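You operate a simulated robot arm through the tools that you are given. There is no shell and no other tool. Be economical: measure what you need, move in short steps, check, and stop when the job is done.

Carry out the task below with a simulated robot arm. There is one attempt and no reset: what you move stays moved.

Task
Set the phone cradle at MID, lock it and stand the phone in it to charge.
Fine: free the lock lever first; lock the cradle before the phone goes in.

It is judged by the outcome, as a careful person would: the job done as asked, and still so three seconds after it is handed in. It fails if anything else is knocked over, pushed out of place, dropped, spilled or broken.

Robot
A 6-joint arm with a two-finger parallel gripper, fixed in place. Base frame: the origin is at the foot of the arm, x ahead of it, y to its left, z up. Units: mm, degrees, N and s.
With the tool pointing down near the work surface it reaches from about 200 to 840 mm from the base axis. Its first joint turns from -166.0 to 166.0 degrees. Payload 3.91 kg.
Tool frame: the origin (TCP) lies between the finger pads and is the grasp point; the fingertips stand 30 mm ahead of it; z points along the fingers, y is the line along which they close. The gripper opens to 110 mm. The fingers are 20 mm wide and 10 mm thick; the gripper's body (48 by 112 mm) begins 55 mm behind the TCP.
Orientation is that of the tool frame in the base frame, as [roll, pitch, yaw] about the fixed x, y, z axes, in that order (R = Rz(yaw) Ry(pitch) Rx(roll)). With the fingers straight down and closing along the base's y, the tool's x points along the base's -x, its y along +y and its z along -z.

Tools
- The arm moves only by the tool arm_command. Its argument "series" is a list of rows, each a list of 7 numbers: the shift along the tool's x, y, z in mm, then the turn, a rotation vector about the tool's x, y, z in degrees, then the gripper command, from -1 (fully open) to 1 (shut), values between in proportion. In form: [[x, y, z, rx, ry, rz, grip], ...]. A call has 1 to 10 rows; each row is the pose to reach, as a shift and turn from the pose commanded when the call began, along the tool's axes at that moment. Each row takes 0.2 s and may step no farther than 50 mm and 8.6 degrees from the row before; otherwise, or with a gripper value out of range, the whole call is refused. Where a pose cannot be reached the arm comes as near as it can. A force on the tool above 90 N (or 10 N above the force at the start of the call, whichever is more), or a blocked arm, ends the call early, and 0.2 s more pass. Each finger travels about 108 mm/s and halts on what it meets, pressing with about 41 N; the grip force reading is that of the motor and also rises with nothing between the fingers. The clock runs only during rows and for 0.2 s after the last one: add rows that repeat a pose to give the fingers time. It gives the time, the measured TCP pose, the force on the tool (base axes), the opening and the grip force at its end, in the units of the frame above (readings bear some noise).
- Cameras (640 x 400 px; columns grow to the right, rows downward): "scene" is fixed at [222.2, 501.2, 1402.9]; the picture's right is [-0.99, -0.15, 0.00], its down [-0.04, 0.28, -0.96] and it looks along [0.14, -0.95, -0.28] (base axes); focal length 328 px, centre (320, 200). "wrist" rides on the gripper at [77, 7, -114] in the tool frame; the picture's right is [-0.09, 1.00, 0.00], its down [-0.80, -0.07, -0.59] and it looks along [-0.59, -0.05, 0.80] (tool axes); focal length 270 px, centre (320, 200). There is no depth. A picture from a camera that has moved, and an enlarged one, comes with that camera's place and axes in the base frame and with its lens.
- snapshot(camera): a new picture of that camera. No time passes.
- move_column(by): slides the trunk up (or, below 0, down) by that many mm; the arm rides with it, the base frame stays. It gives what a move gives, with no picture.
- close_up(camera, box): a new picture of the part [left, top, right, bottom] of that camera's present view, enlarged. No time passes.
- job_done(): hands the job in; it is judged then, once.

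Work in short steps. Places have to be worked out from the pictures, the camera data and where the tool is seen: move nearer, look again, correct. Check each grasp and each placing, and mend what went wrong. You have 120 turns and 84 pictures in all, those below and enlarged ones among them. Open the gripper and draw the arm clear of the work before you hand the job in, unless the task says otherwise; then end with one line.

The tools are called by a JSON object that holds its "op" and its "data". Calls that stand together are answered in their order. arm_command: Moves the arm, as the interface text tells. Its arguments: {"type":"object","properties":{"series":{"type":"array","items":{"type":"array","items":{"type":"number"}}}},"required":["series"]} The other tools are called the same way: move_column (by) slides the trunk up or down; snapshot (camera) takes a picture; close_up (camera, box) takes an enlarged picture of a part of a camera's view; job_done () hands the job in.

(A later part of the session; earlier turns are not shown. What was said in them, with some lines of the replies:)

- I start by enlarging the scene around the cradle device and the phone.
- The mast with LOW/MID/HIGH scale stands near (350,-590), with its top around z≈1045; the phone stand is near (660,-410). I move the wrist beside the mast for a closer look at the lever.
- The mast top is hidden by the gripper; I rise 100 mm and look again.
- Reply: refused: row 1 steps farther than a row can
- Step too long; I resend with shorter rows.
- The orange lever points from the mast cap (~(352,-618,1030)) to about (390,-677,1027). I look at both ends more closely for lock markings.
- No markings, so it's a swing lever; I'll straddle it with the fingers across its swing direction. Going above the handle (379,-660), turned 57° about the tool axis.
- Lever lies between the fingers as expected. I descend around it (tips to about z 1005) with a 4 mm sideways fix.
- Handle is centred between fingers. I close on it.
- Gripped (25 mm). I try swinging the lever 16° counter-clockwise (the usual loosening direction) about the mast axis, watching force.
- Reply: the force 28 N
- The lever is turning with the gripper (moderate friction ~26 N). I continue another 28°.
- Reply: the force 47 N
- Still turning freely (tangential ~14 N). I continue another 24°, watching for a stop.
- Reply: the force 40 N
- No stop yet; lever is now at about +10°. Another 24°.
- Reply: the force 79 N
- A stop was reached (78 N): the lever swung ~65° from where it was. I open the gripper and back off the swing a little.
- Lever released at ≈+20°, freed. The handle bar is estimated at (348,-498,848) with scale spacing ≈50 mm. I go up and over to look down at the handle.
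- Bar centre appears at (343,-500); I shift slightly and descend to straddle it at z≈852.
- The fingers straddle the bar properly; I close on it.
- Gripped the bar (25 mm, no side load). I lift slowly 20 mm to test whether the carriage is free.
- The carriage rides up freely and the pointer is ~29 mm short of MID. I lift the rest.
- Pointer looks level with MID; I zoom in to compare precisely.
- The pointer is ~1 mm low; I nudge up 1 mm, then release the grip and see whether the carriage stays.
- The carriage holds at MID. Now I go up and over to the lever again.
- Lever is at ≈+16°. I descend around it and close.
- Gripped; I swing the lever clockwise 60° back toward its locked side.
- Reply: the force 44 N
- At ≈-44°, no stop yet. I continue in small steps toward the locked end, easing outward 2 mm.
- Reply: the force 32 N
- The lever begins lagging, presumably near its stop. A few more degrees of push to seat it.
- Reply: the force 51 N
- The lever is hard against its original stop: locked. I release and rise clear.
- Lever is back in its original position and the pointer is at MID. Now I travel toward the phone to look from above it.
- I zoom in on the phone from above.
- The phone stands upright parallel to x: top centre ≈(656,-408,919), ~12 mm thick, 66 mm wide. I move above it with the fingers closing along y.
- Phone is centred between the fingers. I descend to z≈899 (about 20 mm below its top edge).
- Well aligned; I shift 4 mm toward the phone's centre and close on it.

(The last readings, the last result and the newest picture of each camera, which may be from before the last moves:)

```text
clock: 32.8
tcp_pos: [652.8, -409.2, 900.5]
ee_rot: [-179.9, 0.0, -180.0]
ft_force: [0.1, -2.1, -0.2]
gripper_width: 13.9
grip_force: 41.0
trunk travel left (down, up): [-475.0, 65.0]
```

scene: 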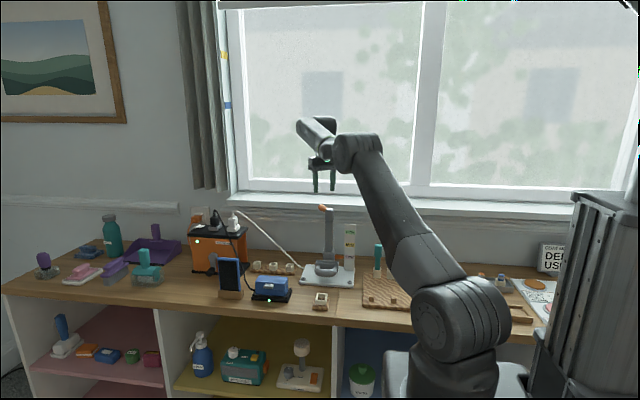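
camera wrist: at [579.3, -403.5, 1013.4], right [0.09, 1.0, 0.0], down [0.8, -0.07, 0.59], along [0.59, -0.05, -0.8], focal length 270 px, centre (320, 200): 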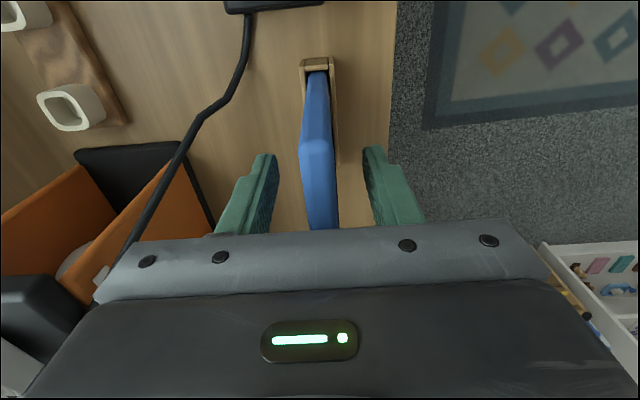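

Holding the phone (13.9 mm). I lift straight up 120 mm to clear the stand.

{"op": "arm_command", "data": {"series": [[0, 0, -15, 0, 0, 0, 0.9], [0, 0, -40, 0, 0, 0, 0.9], [0, 0, -70, 0, 0, 0, 0.9], [0, 0, -100, 0, 0, 0, 0.9], [0, 0, -140, 0, 0, 0, 0.9], [0, 0, -180, 0, 0, 0, 0.9], [0, 0, -180, 0, 0, 0, 0.9]]}}

{"op": "close_up", "data": {"camera": "scene", "box": [180, 180, 300, 307]}}

{"op": "snapshot", "data": {"camera": "wrist"}}

```text
clock: 34.4
tcp_pos: [652.2, -406.2, 1084.6]
ee_rot: [180.0, -0.1, 180.0]
ft_force: [0.1, 0.2, -2.4]
gripper_width: 13.6
grip_force: 41.0
trunk travel left (down, up): [-475.0, 65.0]
```

```text
3.15 times, centred on (240, 244) of scene
camera zoom: at [222.2, 501.2, 1402.9], right [-0.99, -0.15, 0.0], down [-0.04, 0.28, -0.96], along [0.14, -0.95, -0.28], focal length 1033 px, centre (572, 63)
```

zoom: 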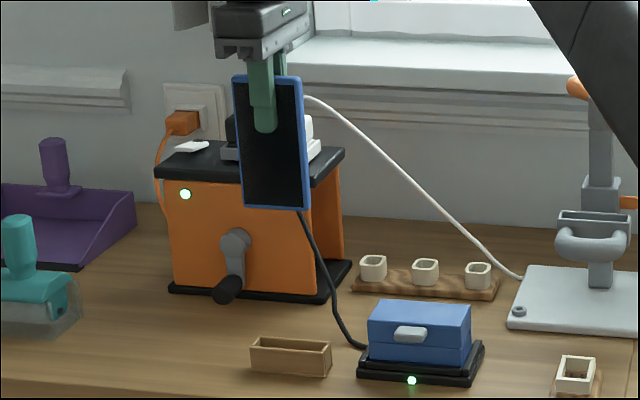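

```text
40 pictures are left
camera wrist: at [575.3, -398.4, 1198.9], right [0.09, 1.0, 0.0], down [0.8, -0.07, 0.59], along [0.59, -0.05, -0.8], focal length 270 px, centre (320, 200)
```

wrist: 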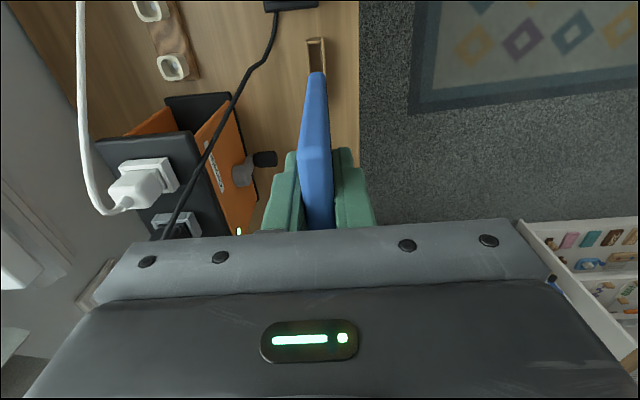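

The phone is held upright with its bottom ~112 mm below the TCP. I carry it to just in front of and above the cradle pocket (346,-530).

{"op": "arm_command", "data": {"series": [[38, -15, 0, 0, 0, 0, 0.9], [76, -31, 0, 0, 0, 0, 0.9], [115, -46, 0, 0, 0, 0, 0.9], [153, -62, 0, 0, 0, 0, 0.9], [191, -77, 0, 0, 0, 0, 0.9], [230, -93, 0, 0, 0, 0, 0.9], [268, -108, 0, 0, 0, 0, 0.9], [306.5, -124, 0, 0, 0, 0, 0.9], [306.5, -124, 0, 0, 0, 0, 0.9]]}}

{"op": "snapshot", "data": {"camera": "wrist"}}

{"op": "close_up", "data": {"camera": "scene", "box": [280, 190, 380, 290]}}

```text
clock: 36.4
tcp_pos: [348.7, -533.1, 1085.7]
ee_rot: [-180.0, 0.0, 179.9]
ft_force: [-1.3, 0.7, -1.8]
gripper_width: 13.9
grip_force: 40.8
trunk travel left (down, up): [-475.0, 65.0]
```

```text
39 pictures are left
camera wrist: at [271.1, -526.0, 1200.0], right [0.09, 1.0, 0.0], down [0.8, -0.07, 0.59], along [0.59, -0.05, -0.8], focal length 270 px, centre (320, 200)
```

wrist: 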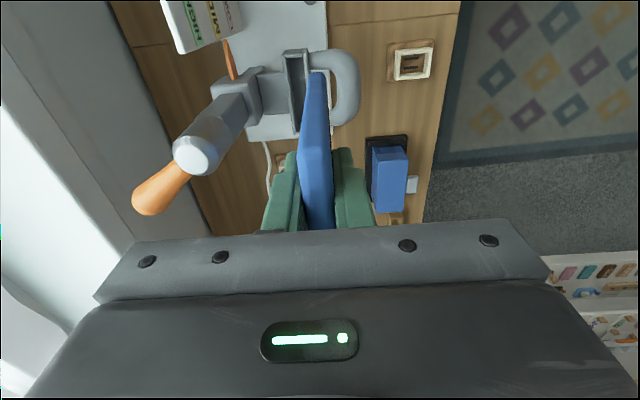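

```text
4.00 times, centred on (330, 240) of scene
camera zoom: at [222.2, 501.2, 1402.9], right [-0.99, -0.15, 0.0], down [-0.04, 0.28, -0.96], along [0.14, -0.95, -0.28], focal length 1312 px, centre (280, 40)
```

zoom: 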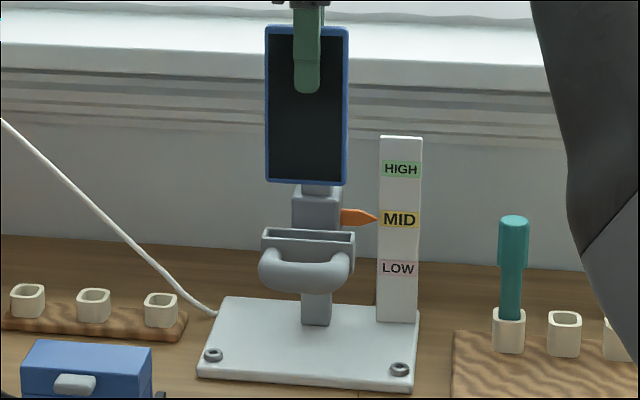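

I zoom in on pocket and phone bottom in both cameras.

{"op": "close_up", "data": {"camera": "wrist", "box": [240, 30, 400, 160]}}

{"op": "close_up", "data": {"camera": "scene", "box": [305, 225, 353, 275]}}

```text
3.08 times, centred on (320, 95) of wrist
camera zoom: at [271.1, -526.0, 1200.0], right [0.09, 1.0, 0.0], down [0.8, -0.07, 0.59], along [0.59, -0.05, -0.8], focal length 832 px, centre (320, 523)
```

zoom: 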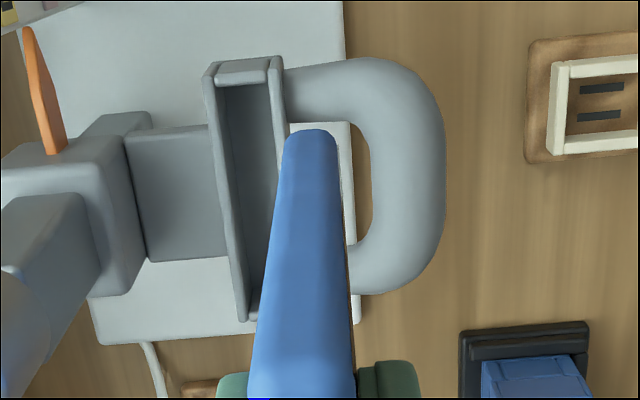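

```text
8.00 times, centred on (329, 250) of scene
camera zoom: at [222.2, 501.2, 1402.9], right [-0.99, -0.15, 0.0], down [-0.04, 0.28, -0.96], along [0.14, -0.95, -0.28], focal length 2624 px, centre (248, -200)
```

zoom: 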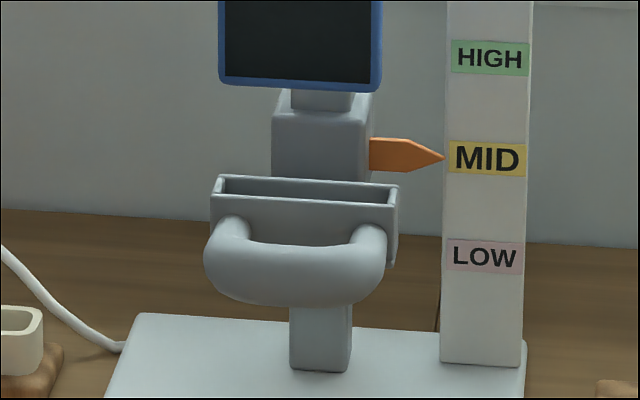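

Pocket inner centre is ≈20 mm behind the phone's plane (rim at z≈917). I shift 20 mm toward it and lower 38 mm to compare alignment just above the rim.

{"op": "arm_command", "data": {"series": [[0, -10, 0, 0, 0, 0, 0.9], [0, -20.5, 0, 0, 0, 0, 0.9], [0, -20.5, 20, 0, 0, 0, 0.9], [0, -20.5, 38, 0, 0, 0, 0.9], [0, -20.5, 38, 0, 0, 0, 0.9]]}}

{"op": "close_up", "data": {"camera": "wrist", "box": [250, 20, 370, 120]}}

{"op": "close_up", "data": {"camera": "scene", "box": [308, 230, 348, 262]}}

```text
clock: 37.6
tcp_pos: [349.6, -551.8, 1043.9]
ee_rot: [-180.0, 0.0, 179.9]
ft_force: [-0.6, 0.1, -1.8]
gripper_width: 13.7
grip_force: 41.2
trunk travel left (down, up): [-475.0, 65.0]
```

```text
4.00 times, centred on (310, 70) of wrist
camera zoom: at [272.1, -544.2, 1158.8], right [0.09, 1.0, 0.0], down [0.8, -0.07, 0.59], along [0.59, -0.05, -0.8], focal length 1081 px, centre (360, 720)
```

zoom: 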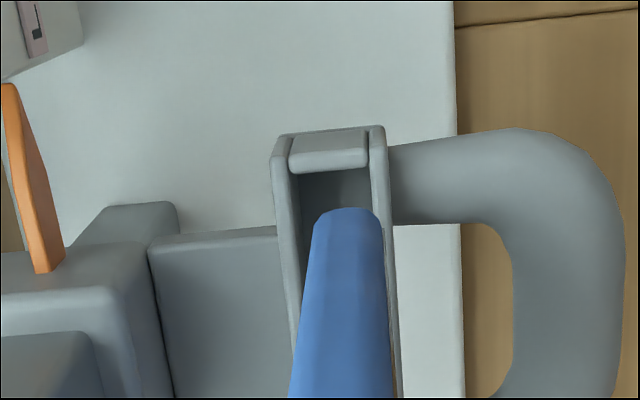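

```text
12.50 times, centred on (328, 246) of scene
camera zoom: at [222.2, 501.2, 1402.9], right [-0.99, -0.15, 0.0], down [-0.04, 0.28, -0.96], along [0.14, -0.95, -0.28], focal length 4100 px, centre (220, -375)
```

zoom: 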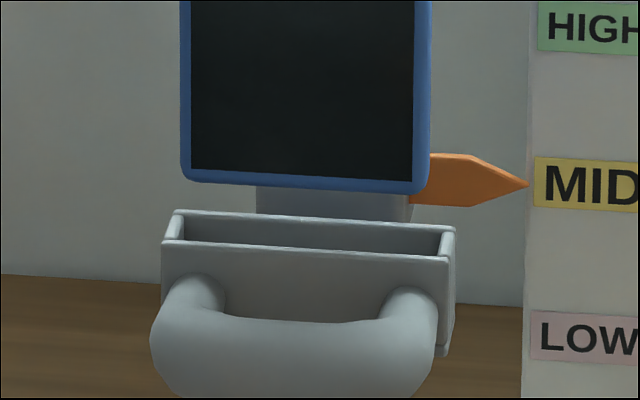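

Phone is ~1 mm off in x and ~2 mm in y from the pocket centre, 15 mm above the rim. I correct and lower 10 mm.

{"op": "arm_command", "data": {"series": [[1, -2, 0, 0, 0, 0, 0.9], [1, -2, 5, 0, 0, 0, 0.9], [1, -2, 10, 0, 0, 0, 0.9], [1, -2, 10, 0, 0, 0, 0.9]]}}

{"op": "close_up", "data": {"camera": "wrist", "box": [270, 30, 350, 90]}}

{"op": "close_up", "data": {"camera": "scene", "box": [308, 230, 348, 262]}}

```text
clock: 38.6
tcp_pos: [345.6, -554.3, 1035.4]
ee_rot: [179.9, 0.0, -179.9]
ft_force: [-0.3, 0.0, -1.6]
gripper_width: 13.7
grip_force: 41.0
trunk travel left (down, up): [-475.0, 65.0]
```

```text
6.67 times, centred on (310, 60) of wrist
camera zoom: at [268.8, -546.2, 1148.9], right [0.09, 1.0, 0.0], down [0.8, -0.07, 0.59], along [0.59, -0.05, -0.8], focal length 1802 px, centre (387, 1133)
```

zoom: 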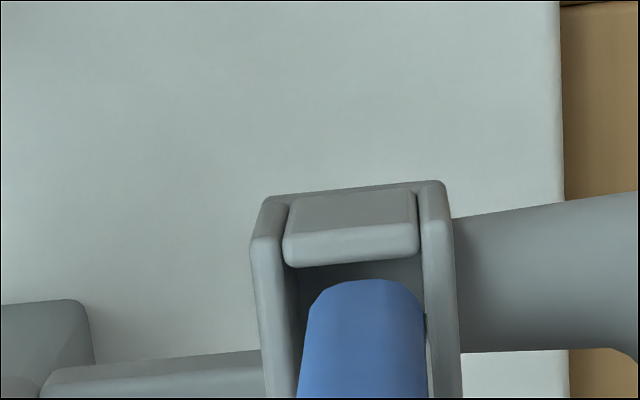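

```text
12.50 times, centred on (328, 246) of scene
camera zoom: at [222.2, 501.2, 1402.9], right [-0.99, -0.15, 0.0], down [-0.04, 0.28, -0.96], along [0.14, -0.95, -0.28], focal length 4100 px, centre (220, -375)
```

zoom: 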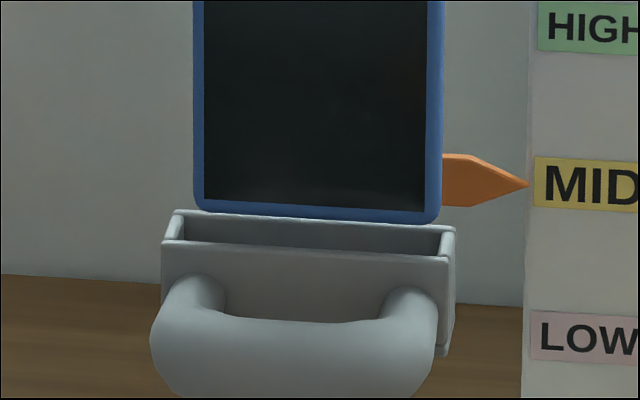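

Phone ended 2 mm too far toward -x (the arm has ~2 mm wander); y is within 0.5 mm. Small correction without lowering.

{"op": "arm_command", "data": {"series": [[-2, -0.5, 0, 0, 0, 0, 0.9], [-2, -0.5, 0, 0, 0, 0, 0.9]]}}

{"op": "close_up", "data": {"camera": "wrist", "box": [270, 30, 350, 90]}}

{"op": "close_up", "data": {"camera": "scene", "box": [308, 230, 348, 262]}}

```text
clock: 39.2
tcp_pos: [348.9, -553.8, 1034.2]
ee_rot: [-180.0, 0.0, -180.0]
ft_force: [0.5, 0.4, -1.8]
gripper_width: 13.7
grip_force: 40.9
trunk travel left (down, up): [-475.0, 65.0]
```

```text
6.67 times, centred on (310, 60) of wrist
camera zoom: at [271.0, -546.2, 1149.0], right [0.09, 1.0, 0.0], down [0.8, -0.07, 0.59], along [0.59, -0.05, -0.8], focal length 1802 px, centre (387, 1133)
```

zoom: 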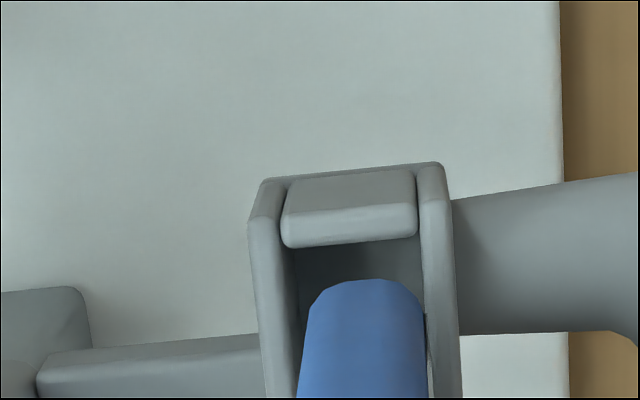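

```text
12.50 times, centred on (328, 246) of scene
camera zoom: at [222.2, 501.2, 1402.9], right [-0.99, -0.15, 0.0], down [-0.04, 0.28, -0.96], along [0.14, -0.95, -0.28], focal length 4100 px, centre (220, -375)
```

zoom: 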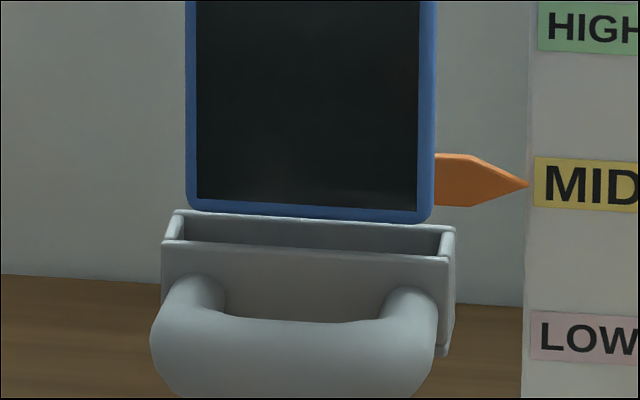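

x is centred now; y needs another ~0.7 mm. I lower 10 mm slowly, watching force.

{"op": "arm_command", "data": {"series": [[0, -0.7, 0, 0, 0, 0, 0.9], [0, -0.7, 3, 0, 0, 0, 0.9], [0, -0.7, 6, 0, 0, 0, 0.9], [0, -0.7, 9, 0, 0, 0, 0.9]]}}

{"op": "close_up", "data": {"camera": "wrist", "box": [270, 20, 350, 80]}}

{"op": "close_up", "data": {"camera": "scene", "box": [308, 230, 348, 262]}}

```text
clock: 40.2
tcp_pos: [348.6, -555.4, 1024.3]
ee_rot: [180.0, 0.0, -180.0]
ft_force: [-0.4, 0.5, -1.4]
gripper_width: 13.4
grip_force: 40.9
trunk travel left (down, up): [-475.0, 65.0]
```

```text
6.67 times, centred on (310, 50) of wrist
camera zoom: at [270.9, -547.7, 1139.5], right [0.09, 1.0, 0.0], down [0.8, -0.07, 0.59], along [0.59, -0.05, -0.8], focal length 1802 px, centre (387, 1200)
```

zoom: 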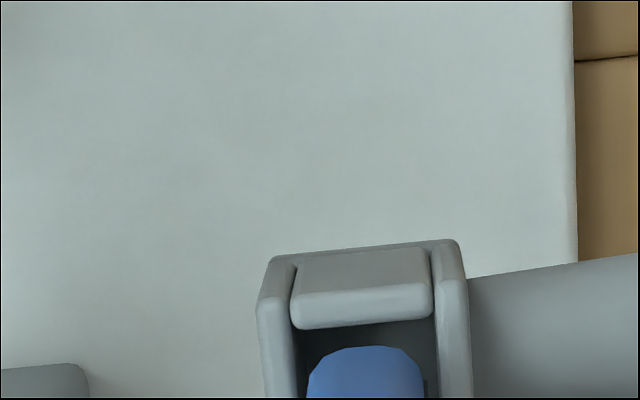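

```text
12.50 times, centred on (328, 246) of scene
camera zoom: at [222.2, 501.2, 1402.9], right [-0.99, -0.15, 0.0], down [-0.04, 0.28, -0.96], along [0.14, -0.95, -0.28], focal length 4100 px, centre (220, -375)
```

zoom: 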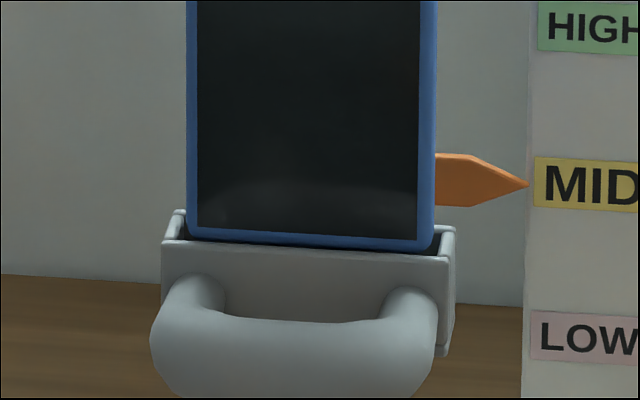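

The phone's lower edge is entering the pocket, no contact force. Lower 10 mm more.

{"op": "arm_command", "data": {"series": [[0, 0, 3, 0, 0, 0, 0.9], [0, 0, 6, 0, 0, 0, 0.9], [0, 0, 9, 0, 0, 0, 0.9]]}}

{"op": "close_up", "data": {"camera": "scene", "box": [308, 230, 348, 262]}}

```text
clock: 41.0
tcp_pos: [348.6, -553.5, 1015.8]
ee_rot: [179.9, 0.0, -179.9]
ft_force: [-0.1, -0.3, -2.3]
gripper_width: 13.6
grip_force: 40.8
trunk travel left (down, up): [-475.0, 65.0]
```

```text
12.50 times, centred on (328, 246) of scene
camera zoom: at [222.2, 501.2, 1402.9], right [-0.99, -0.15, 0.0], down [-0.04, 0.28, -0.96], along [0.14, -0.95, -0.28], focal length 4100 px, centre (220, -375)
```

zoom: 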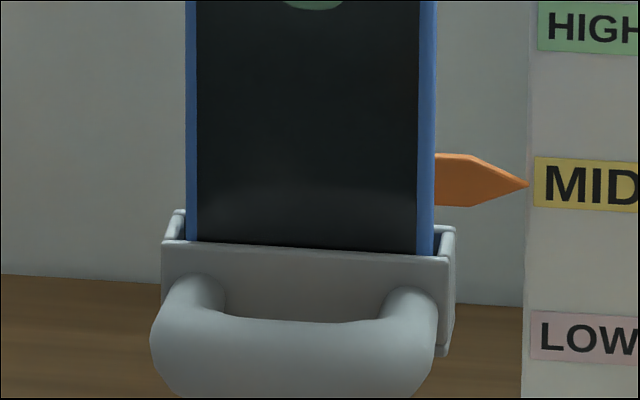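

The phone is in the pocket without touching. I keep lowering in 9 mm stages until it bottoms.

{"op": "arm_command", "data": {"series": [[0, 0, 3, 0, 0, 0, 0.9], [0, 0, 6, 0, 0, 0, 0.9], [0, 0, 9, 0, 0, 0, 0.9]]}}

```text
clock: 41.8
tcp_pos: [346.5, -552.5, 1006.4]
ee_rot: [-180.0, -0.1, -179.9]
ft_force: [-1.1, 0.1, -1.9]
gripper_width: 13.8
grip_force: 41.0
trunk travel left (down, up): [-475.0, 65.0]
```

No contact yet; lower 4 mm more, gently.

{"op": "arm_command", "data": {"series": [[0, 0, 1.5, 0, 0, 0, 0.9], [0, 0, 3, 0, 0, 0, 0.9], [0, 0, 4, 0, 0, 0, 0.9]]}}

{"op": "snapshot", "data": {"camera": "scene"}}

```text
clock: 42.6
tcp_pos: [347.0, -556.5, 1002.9]
ee_rot: [180.0, 0.0, 179.9]
ft_force: [0.6, -0.2, -1.9]
gripper_width: 13.4
grip_force: 41.3
trunk travel left (down, up): [-475.0, 65.0]
```

```text
26 pictures are left
```

scene: 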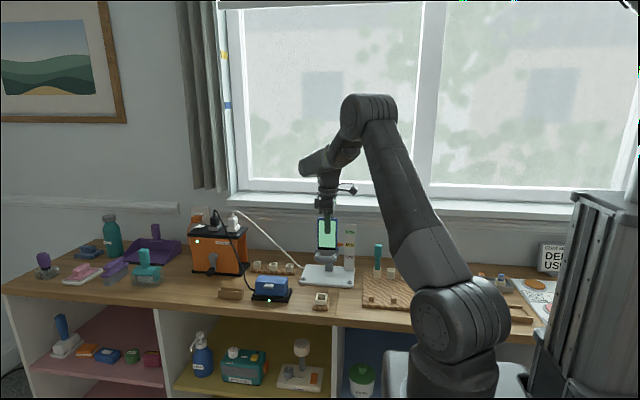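

The screen lit up green. I zoom in on it.

{"op": "close_up", "data": {"camera": "scene", "box": [296, 196, 366, 276]}}

```text
5.00 times, centred on (331, 236) of scene
camera zoom: at [222.2, 501.2, 1402.9], right [-0.99, -0.15, 0.0], down [-0.04, 0.28, -0.96], along [0.14, -0.95, -0.28], focal length 1640 px, centre (265, 20)
```

zoom: 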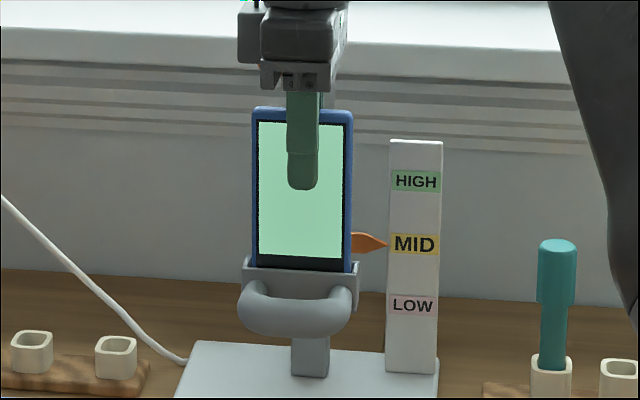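

It is charging, but not necessarily bottomed out. I lower in 1 mm steps until contact.

{"op": "arm_command", "data": {"series": [[0, 0, 1, 0, 0, 0, 0.9], [0, 0, 2, 0, 0, 0, 0.9], [0, 0, 2, 0, 0, 0, 0.9]]}}

```text
clock: 43.4
tcp_pos: [347.0, -555.7, 1002.7]
ee_rot: [180.0, 0.0, -180.0]
ft_force: [0.6, -1.0, -1.9]
gripper_width: 13.5
grip_force: 41.6
trunk travel left (down, up): [-475.0, 65.0]
```

{"op": "arm_command", "data": {"series": [[0, 0, 1, 0, 0, 0, 0.9], [0, 0, 2, 0, 0, 0, 0.9], [0, 0, 2, 0, 0, 0, 0.9]]}}

```text
clock: 44.2
tcp_pos: [346.9, -555.1, 1001.0]
ee_rot: [-179.8, 0.1, -180.0]
ft_force: [-0.4, -2.1, 11.3]
gripper_width: 13.5
grip_force: 41.1
trunk travel left (down, up): [-475.0, 65.0]
```

Seated on the pocket floor (11 N upward). I release gently and check before rising.

{"op": "arm_command", "data": {"series": [[0, 0, -1, 0, 0, 0, 0.9], [0, 0, -1, 0, 0, 0, 0.65], [0, 0, -1, 0, 0, 0, 0.4], [0, 0, -1, 0, 0, 0, 0.4]]}}

{"op": "close_up", "data": {"camera": "scene", "box": [296, 196, 366, 276]}}

{"op": "snapshot", "data": {"camera": "wrist"}}

```text
clock: 45.2
tcp_pos: [347.5, -555.2, 999.9]
ee_rot: [179.9, 0.1, 180.0]
ft_force: [-0.5, 0.0, 0.6]
gripper_width: 32.9
grip_force: 0.0
trunk travel left (down, up): [-475.0, 65.0]
```

```text
5.00 times, centred on (331, 236) of scene
camera zoom: at [222.2, 501.2, 1402.9], right [-0.99, -0.15, 0.0], down [-0.04, 0.28, -0.96], along [0.14, -0.95, -0.28], focal length 1640 px, centre (265, 20)
```

zoom: 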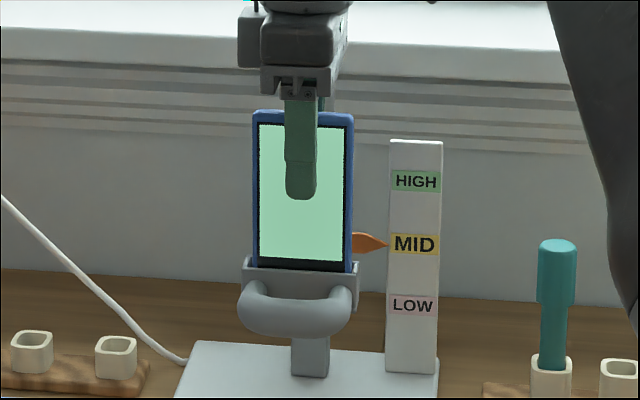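

```text
23 pictures are left
camera wrist: at [270.6, -547.1, 1114.5], right [0.09, 1.0, 0.0], down [0.8, -0.07, 0.59], along [0.59, -0.05, -0.8], focal length 270 px, centre (320, 200)
```

wrist: 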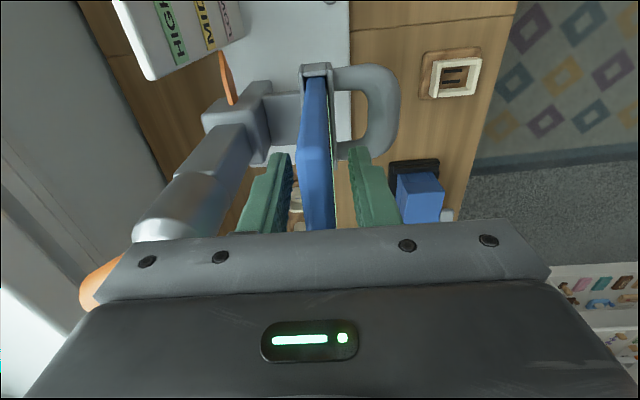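

The phone stands by itself, lit, and the fingers are clear on both sides. I rise straight up, then retreat toward the start position.

{"op": "arm_command", "data": {"series": [[0, 0, -20, 0, 0, 0, 0.4], [0, 0, -50, 0, 0, 0, 0.4], [0, 0, -90, 0, 0, 0, 0.4], [0, 0, -130, 0, 0, 0, 0.4], [0, 0, -170, 0, 0, 0, 0], [20, 30, -200, 0, 0, 0, -0.4], [45, 65, -220, 0, 0, 0, -1], [75, 100, -230, 0, 0, 0, -1], [105, 135, -230, 0, 0, 0, -1], [105, 135, -230, 0, 0, 0, -1]]}}

{"op": "snapshot", "data": {"camera": "scene"}}

{"op": "close_up", "data": {"camera": "scene", "box": [296, 196, 366, 290]}}

{"op": "close_up", "data": {"camera": "scene", "box": [336, 236, 360, 254]}}

```text
clock: 47.4
tcp_pos: [242.5, -419.8, 1233.1]
ee_rot: [-179.9, 0.0, 180.0]
ft_force: [0.3, -1.0, 0.3]
gripper_width: 109.9
grip_force: 0.0
trunk travel left (down, up): [-475.0, 65.0]
```

```text
22 pictures are left
```

scene: 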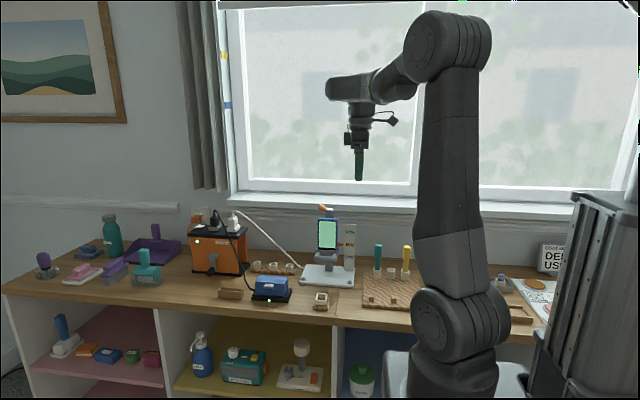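

```text
4.26 times, centred on (331, 243) of scene
camera zoom: at [222.2, 501.2, 1402.9], right [-0.99, -0.15, 0.0], down [-0.04, 0.28, -0.96], along [0.14, -0.95, -0.28], focal length 1396 px, centre (273, 17)
```

zoom: 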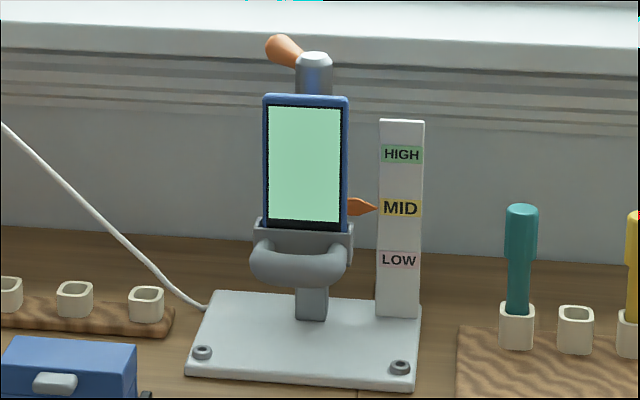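

```text
16.00 times, centred on (348, 245) of scene
camera zoom: at [222.2, 501.2, 1402.9], right [-0.99, -0.15, 0.0], down [-0.04, 0.28, -0.96], along [0.14, -0.95, -0.28], focal length 5248 px, centre (-128, -520)
```

zoom: 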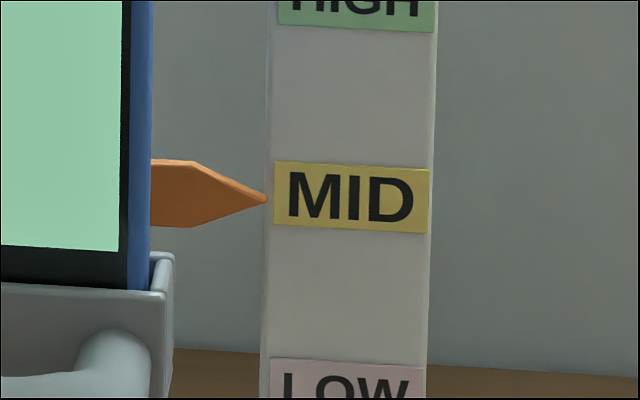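

Everything stands; the pointer is within ~1.5 mm of MID but settled slightly. I wait two seconds and compare to be sure it is not creeping.

{"op": "arm_command", "data": {"series": [[0, 0, 0, 0, 0, 0, -1], [0, 0, 0, 0, 0, 0, -1], [0, 0, 0, 0, 0, 0, -1], [0, 0, 0, 0, 0, 0, -1], [0, 0, 0, 0, 0, 0, -1], [0, 0, 0, 0, 0, 0, -1], [0, 0, 0, 0, 0, 0, -1], [0, 0, 0, 0, 0, 0, -1], [0, 0, 0, 0, 0, 0, -1], [0, 0, 0, 0, 0, 0, -1]]}}

{"op": "close_up", "data": {"camera": "scene", "box": [336, 236, 360, 254]}}

```text
clock: 49.6
tcp_pos: [241.9, -420.2, 1234.5]
ee_rot: [179.9, 0.0, -180.0]
ft_force: [0.9, -0.2, 0.1]
gripper_width: 109.9
grip_force: 0.0
trunk travel left (down, up): [-475.0, 65.0]
```

```text
16.00 times, centred on (348, 245) of scene
camera zoom: at [222.2, 501.2, 1402.9], right [-0.99, -0.15, 0.0], down [-0.04, 0.28, -0.96], along [0.14, -0.95, -0.28], focal length 5248 px, centre (-128, -520)
```

zoom: 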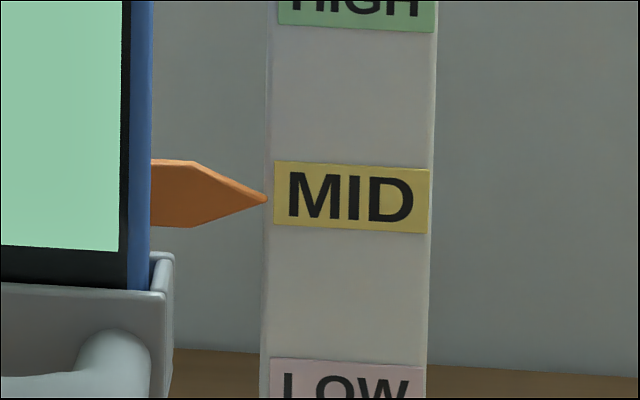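

The picture is unchanged: the cradle is stable at MID, the lever is at its locked stop, and the phone is lit and charging with the arm clear. I hand the job in.

{"op": "job_done", "data": {}}

```text
The job is handed in.
```

The cradle is locked at MID, with its pointer about 1.5 mm below the label's centre, and the phone stands in it charging with its screen lit. The arm is clear.
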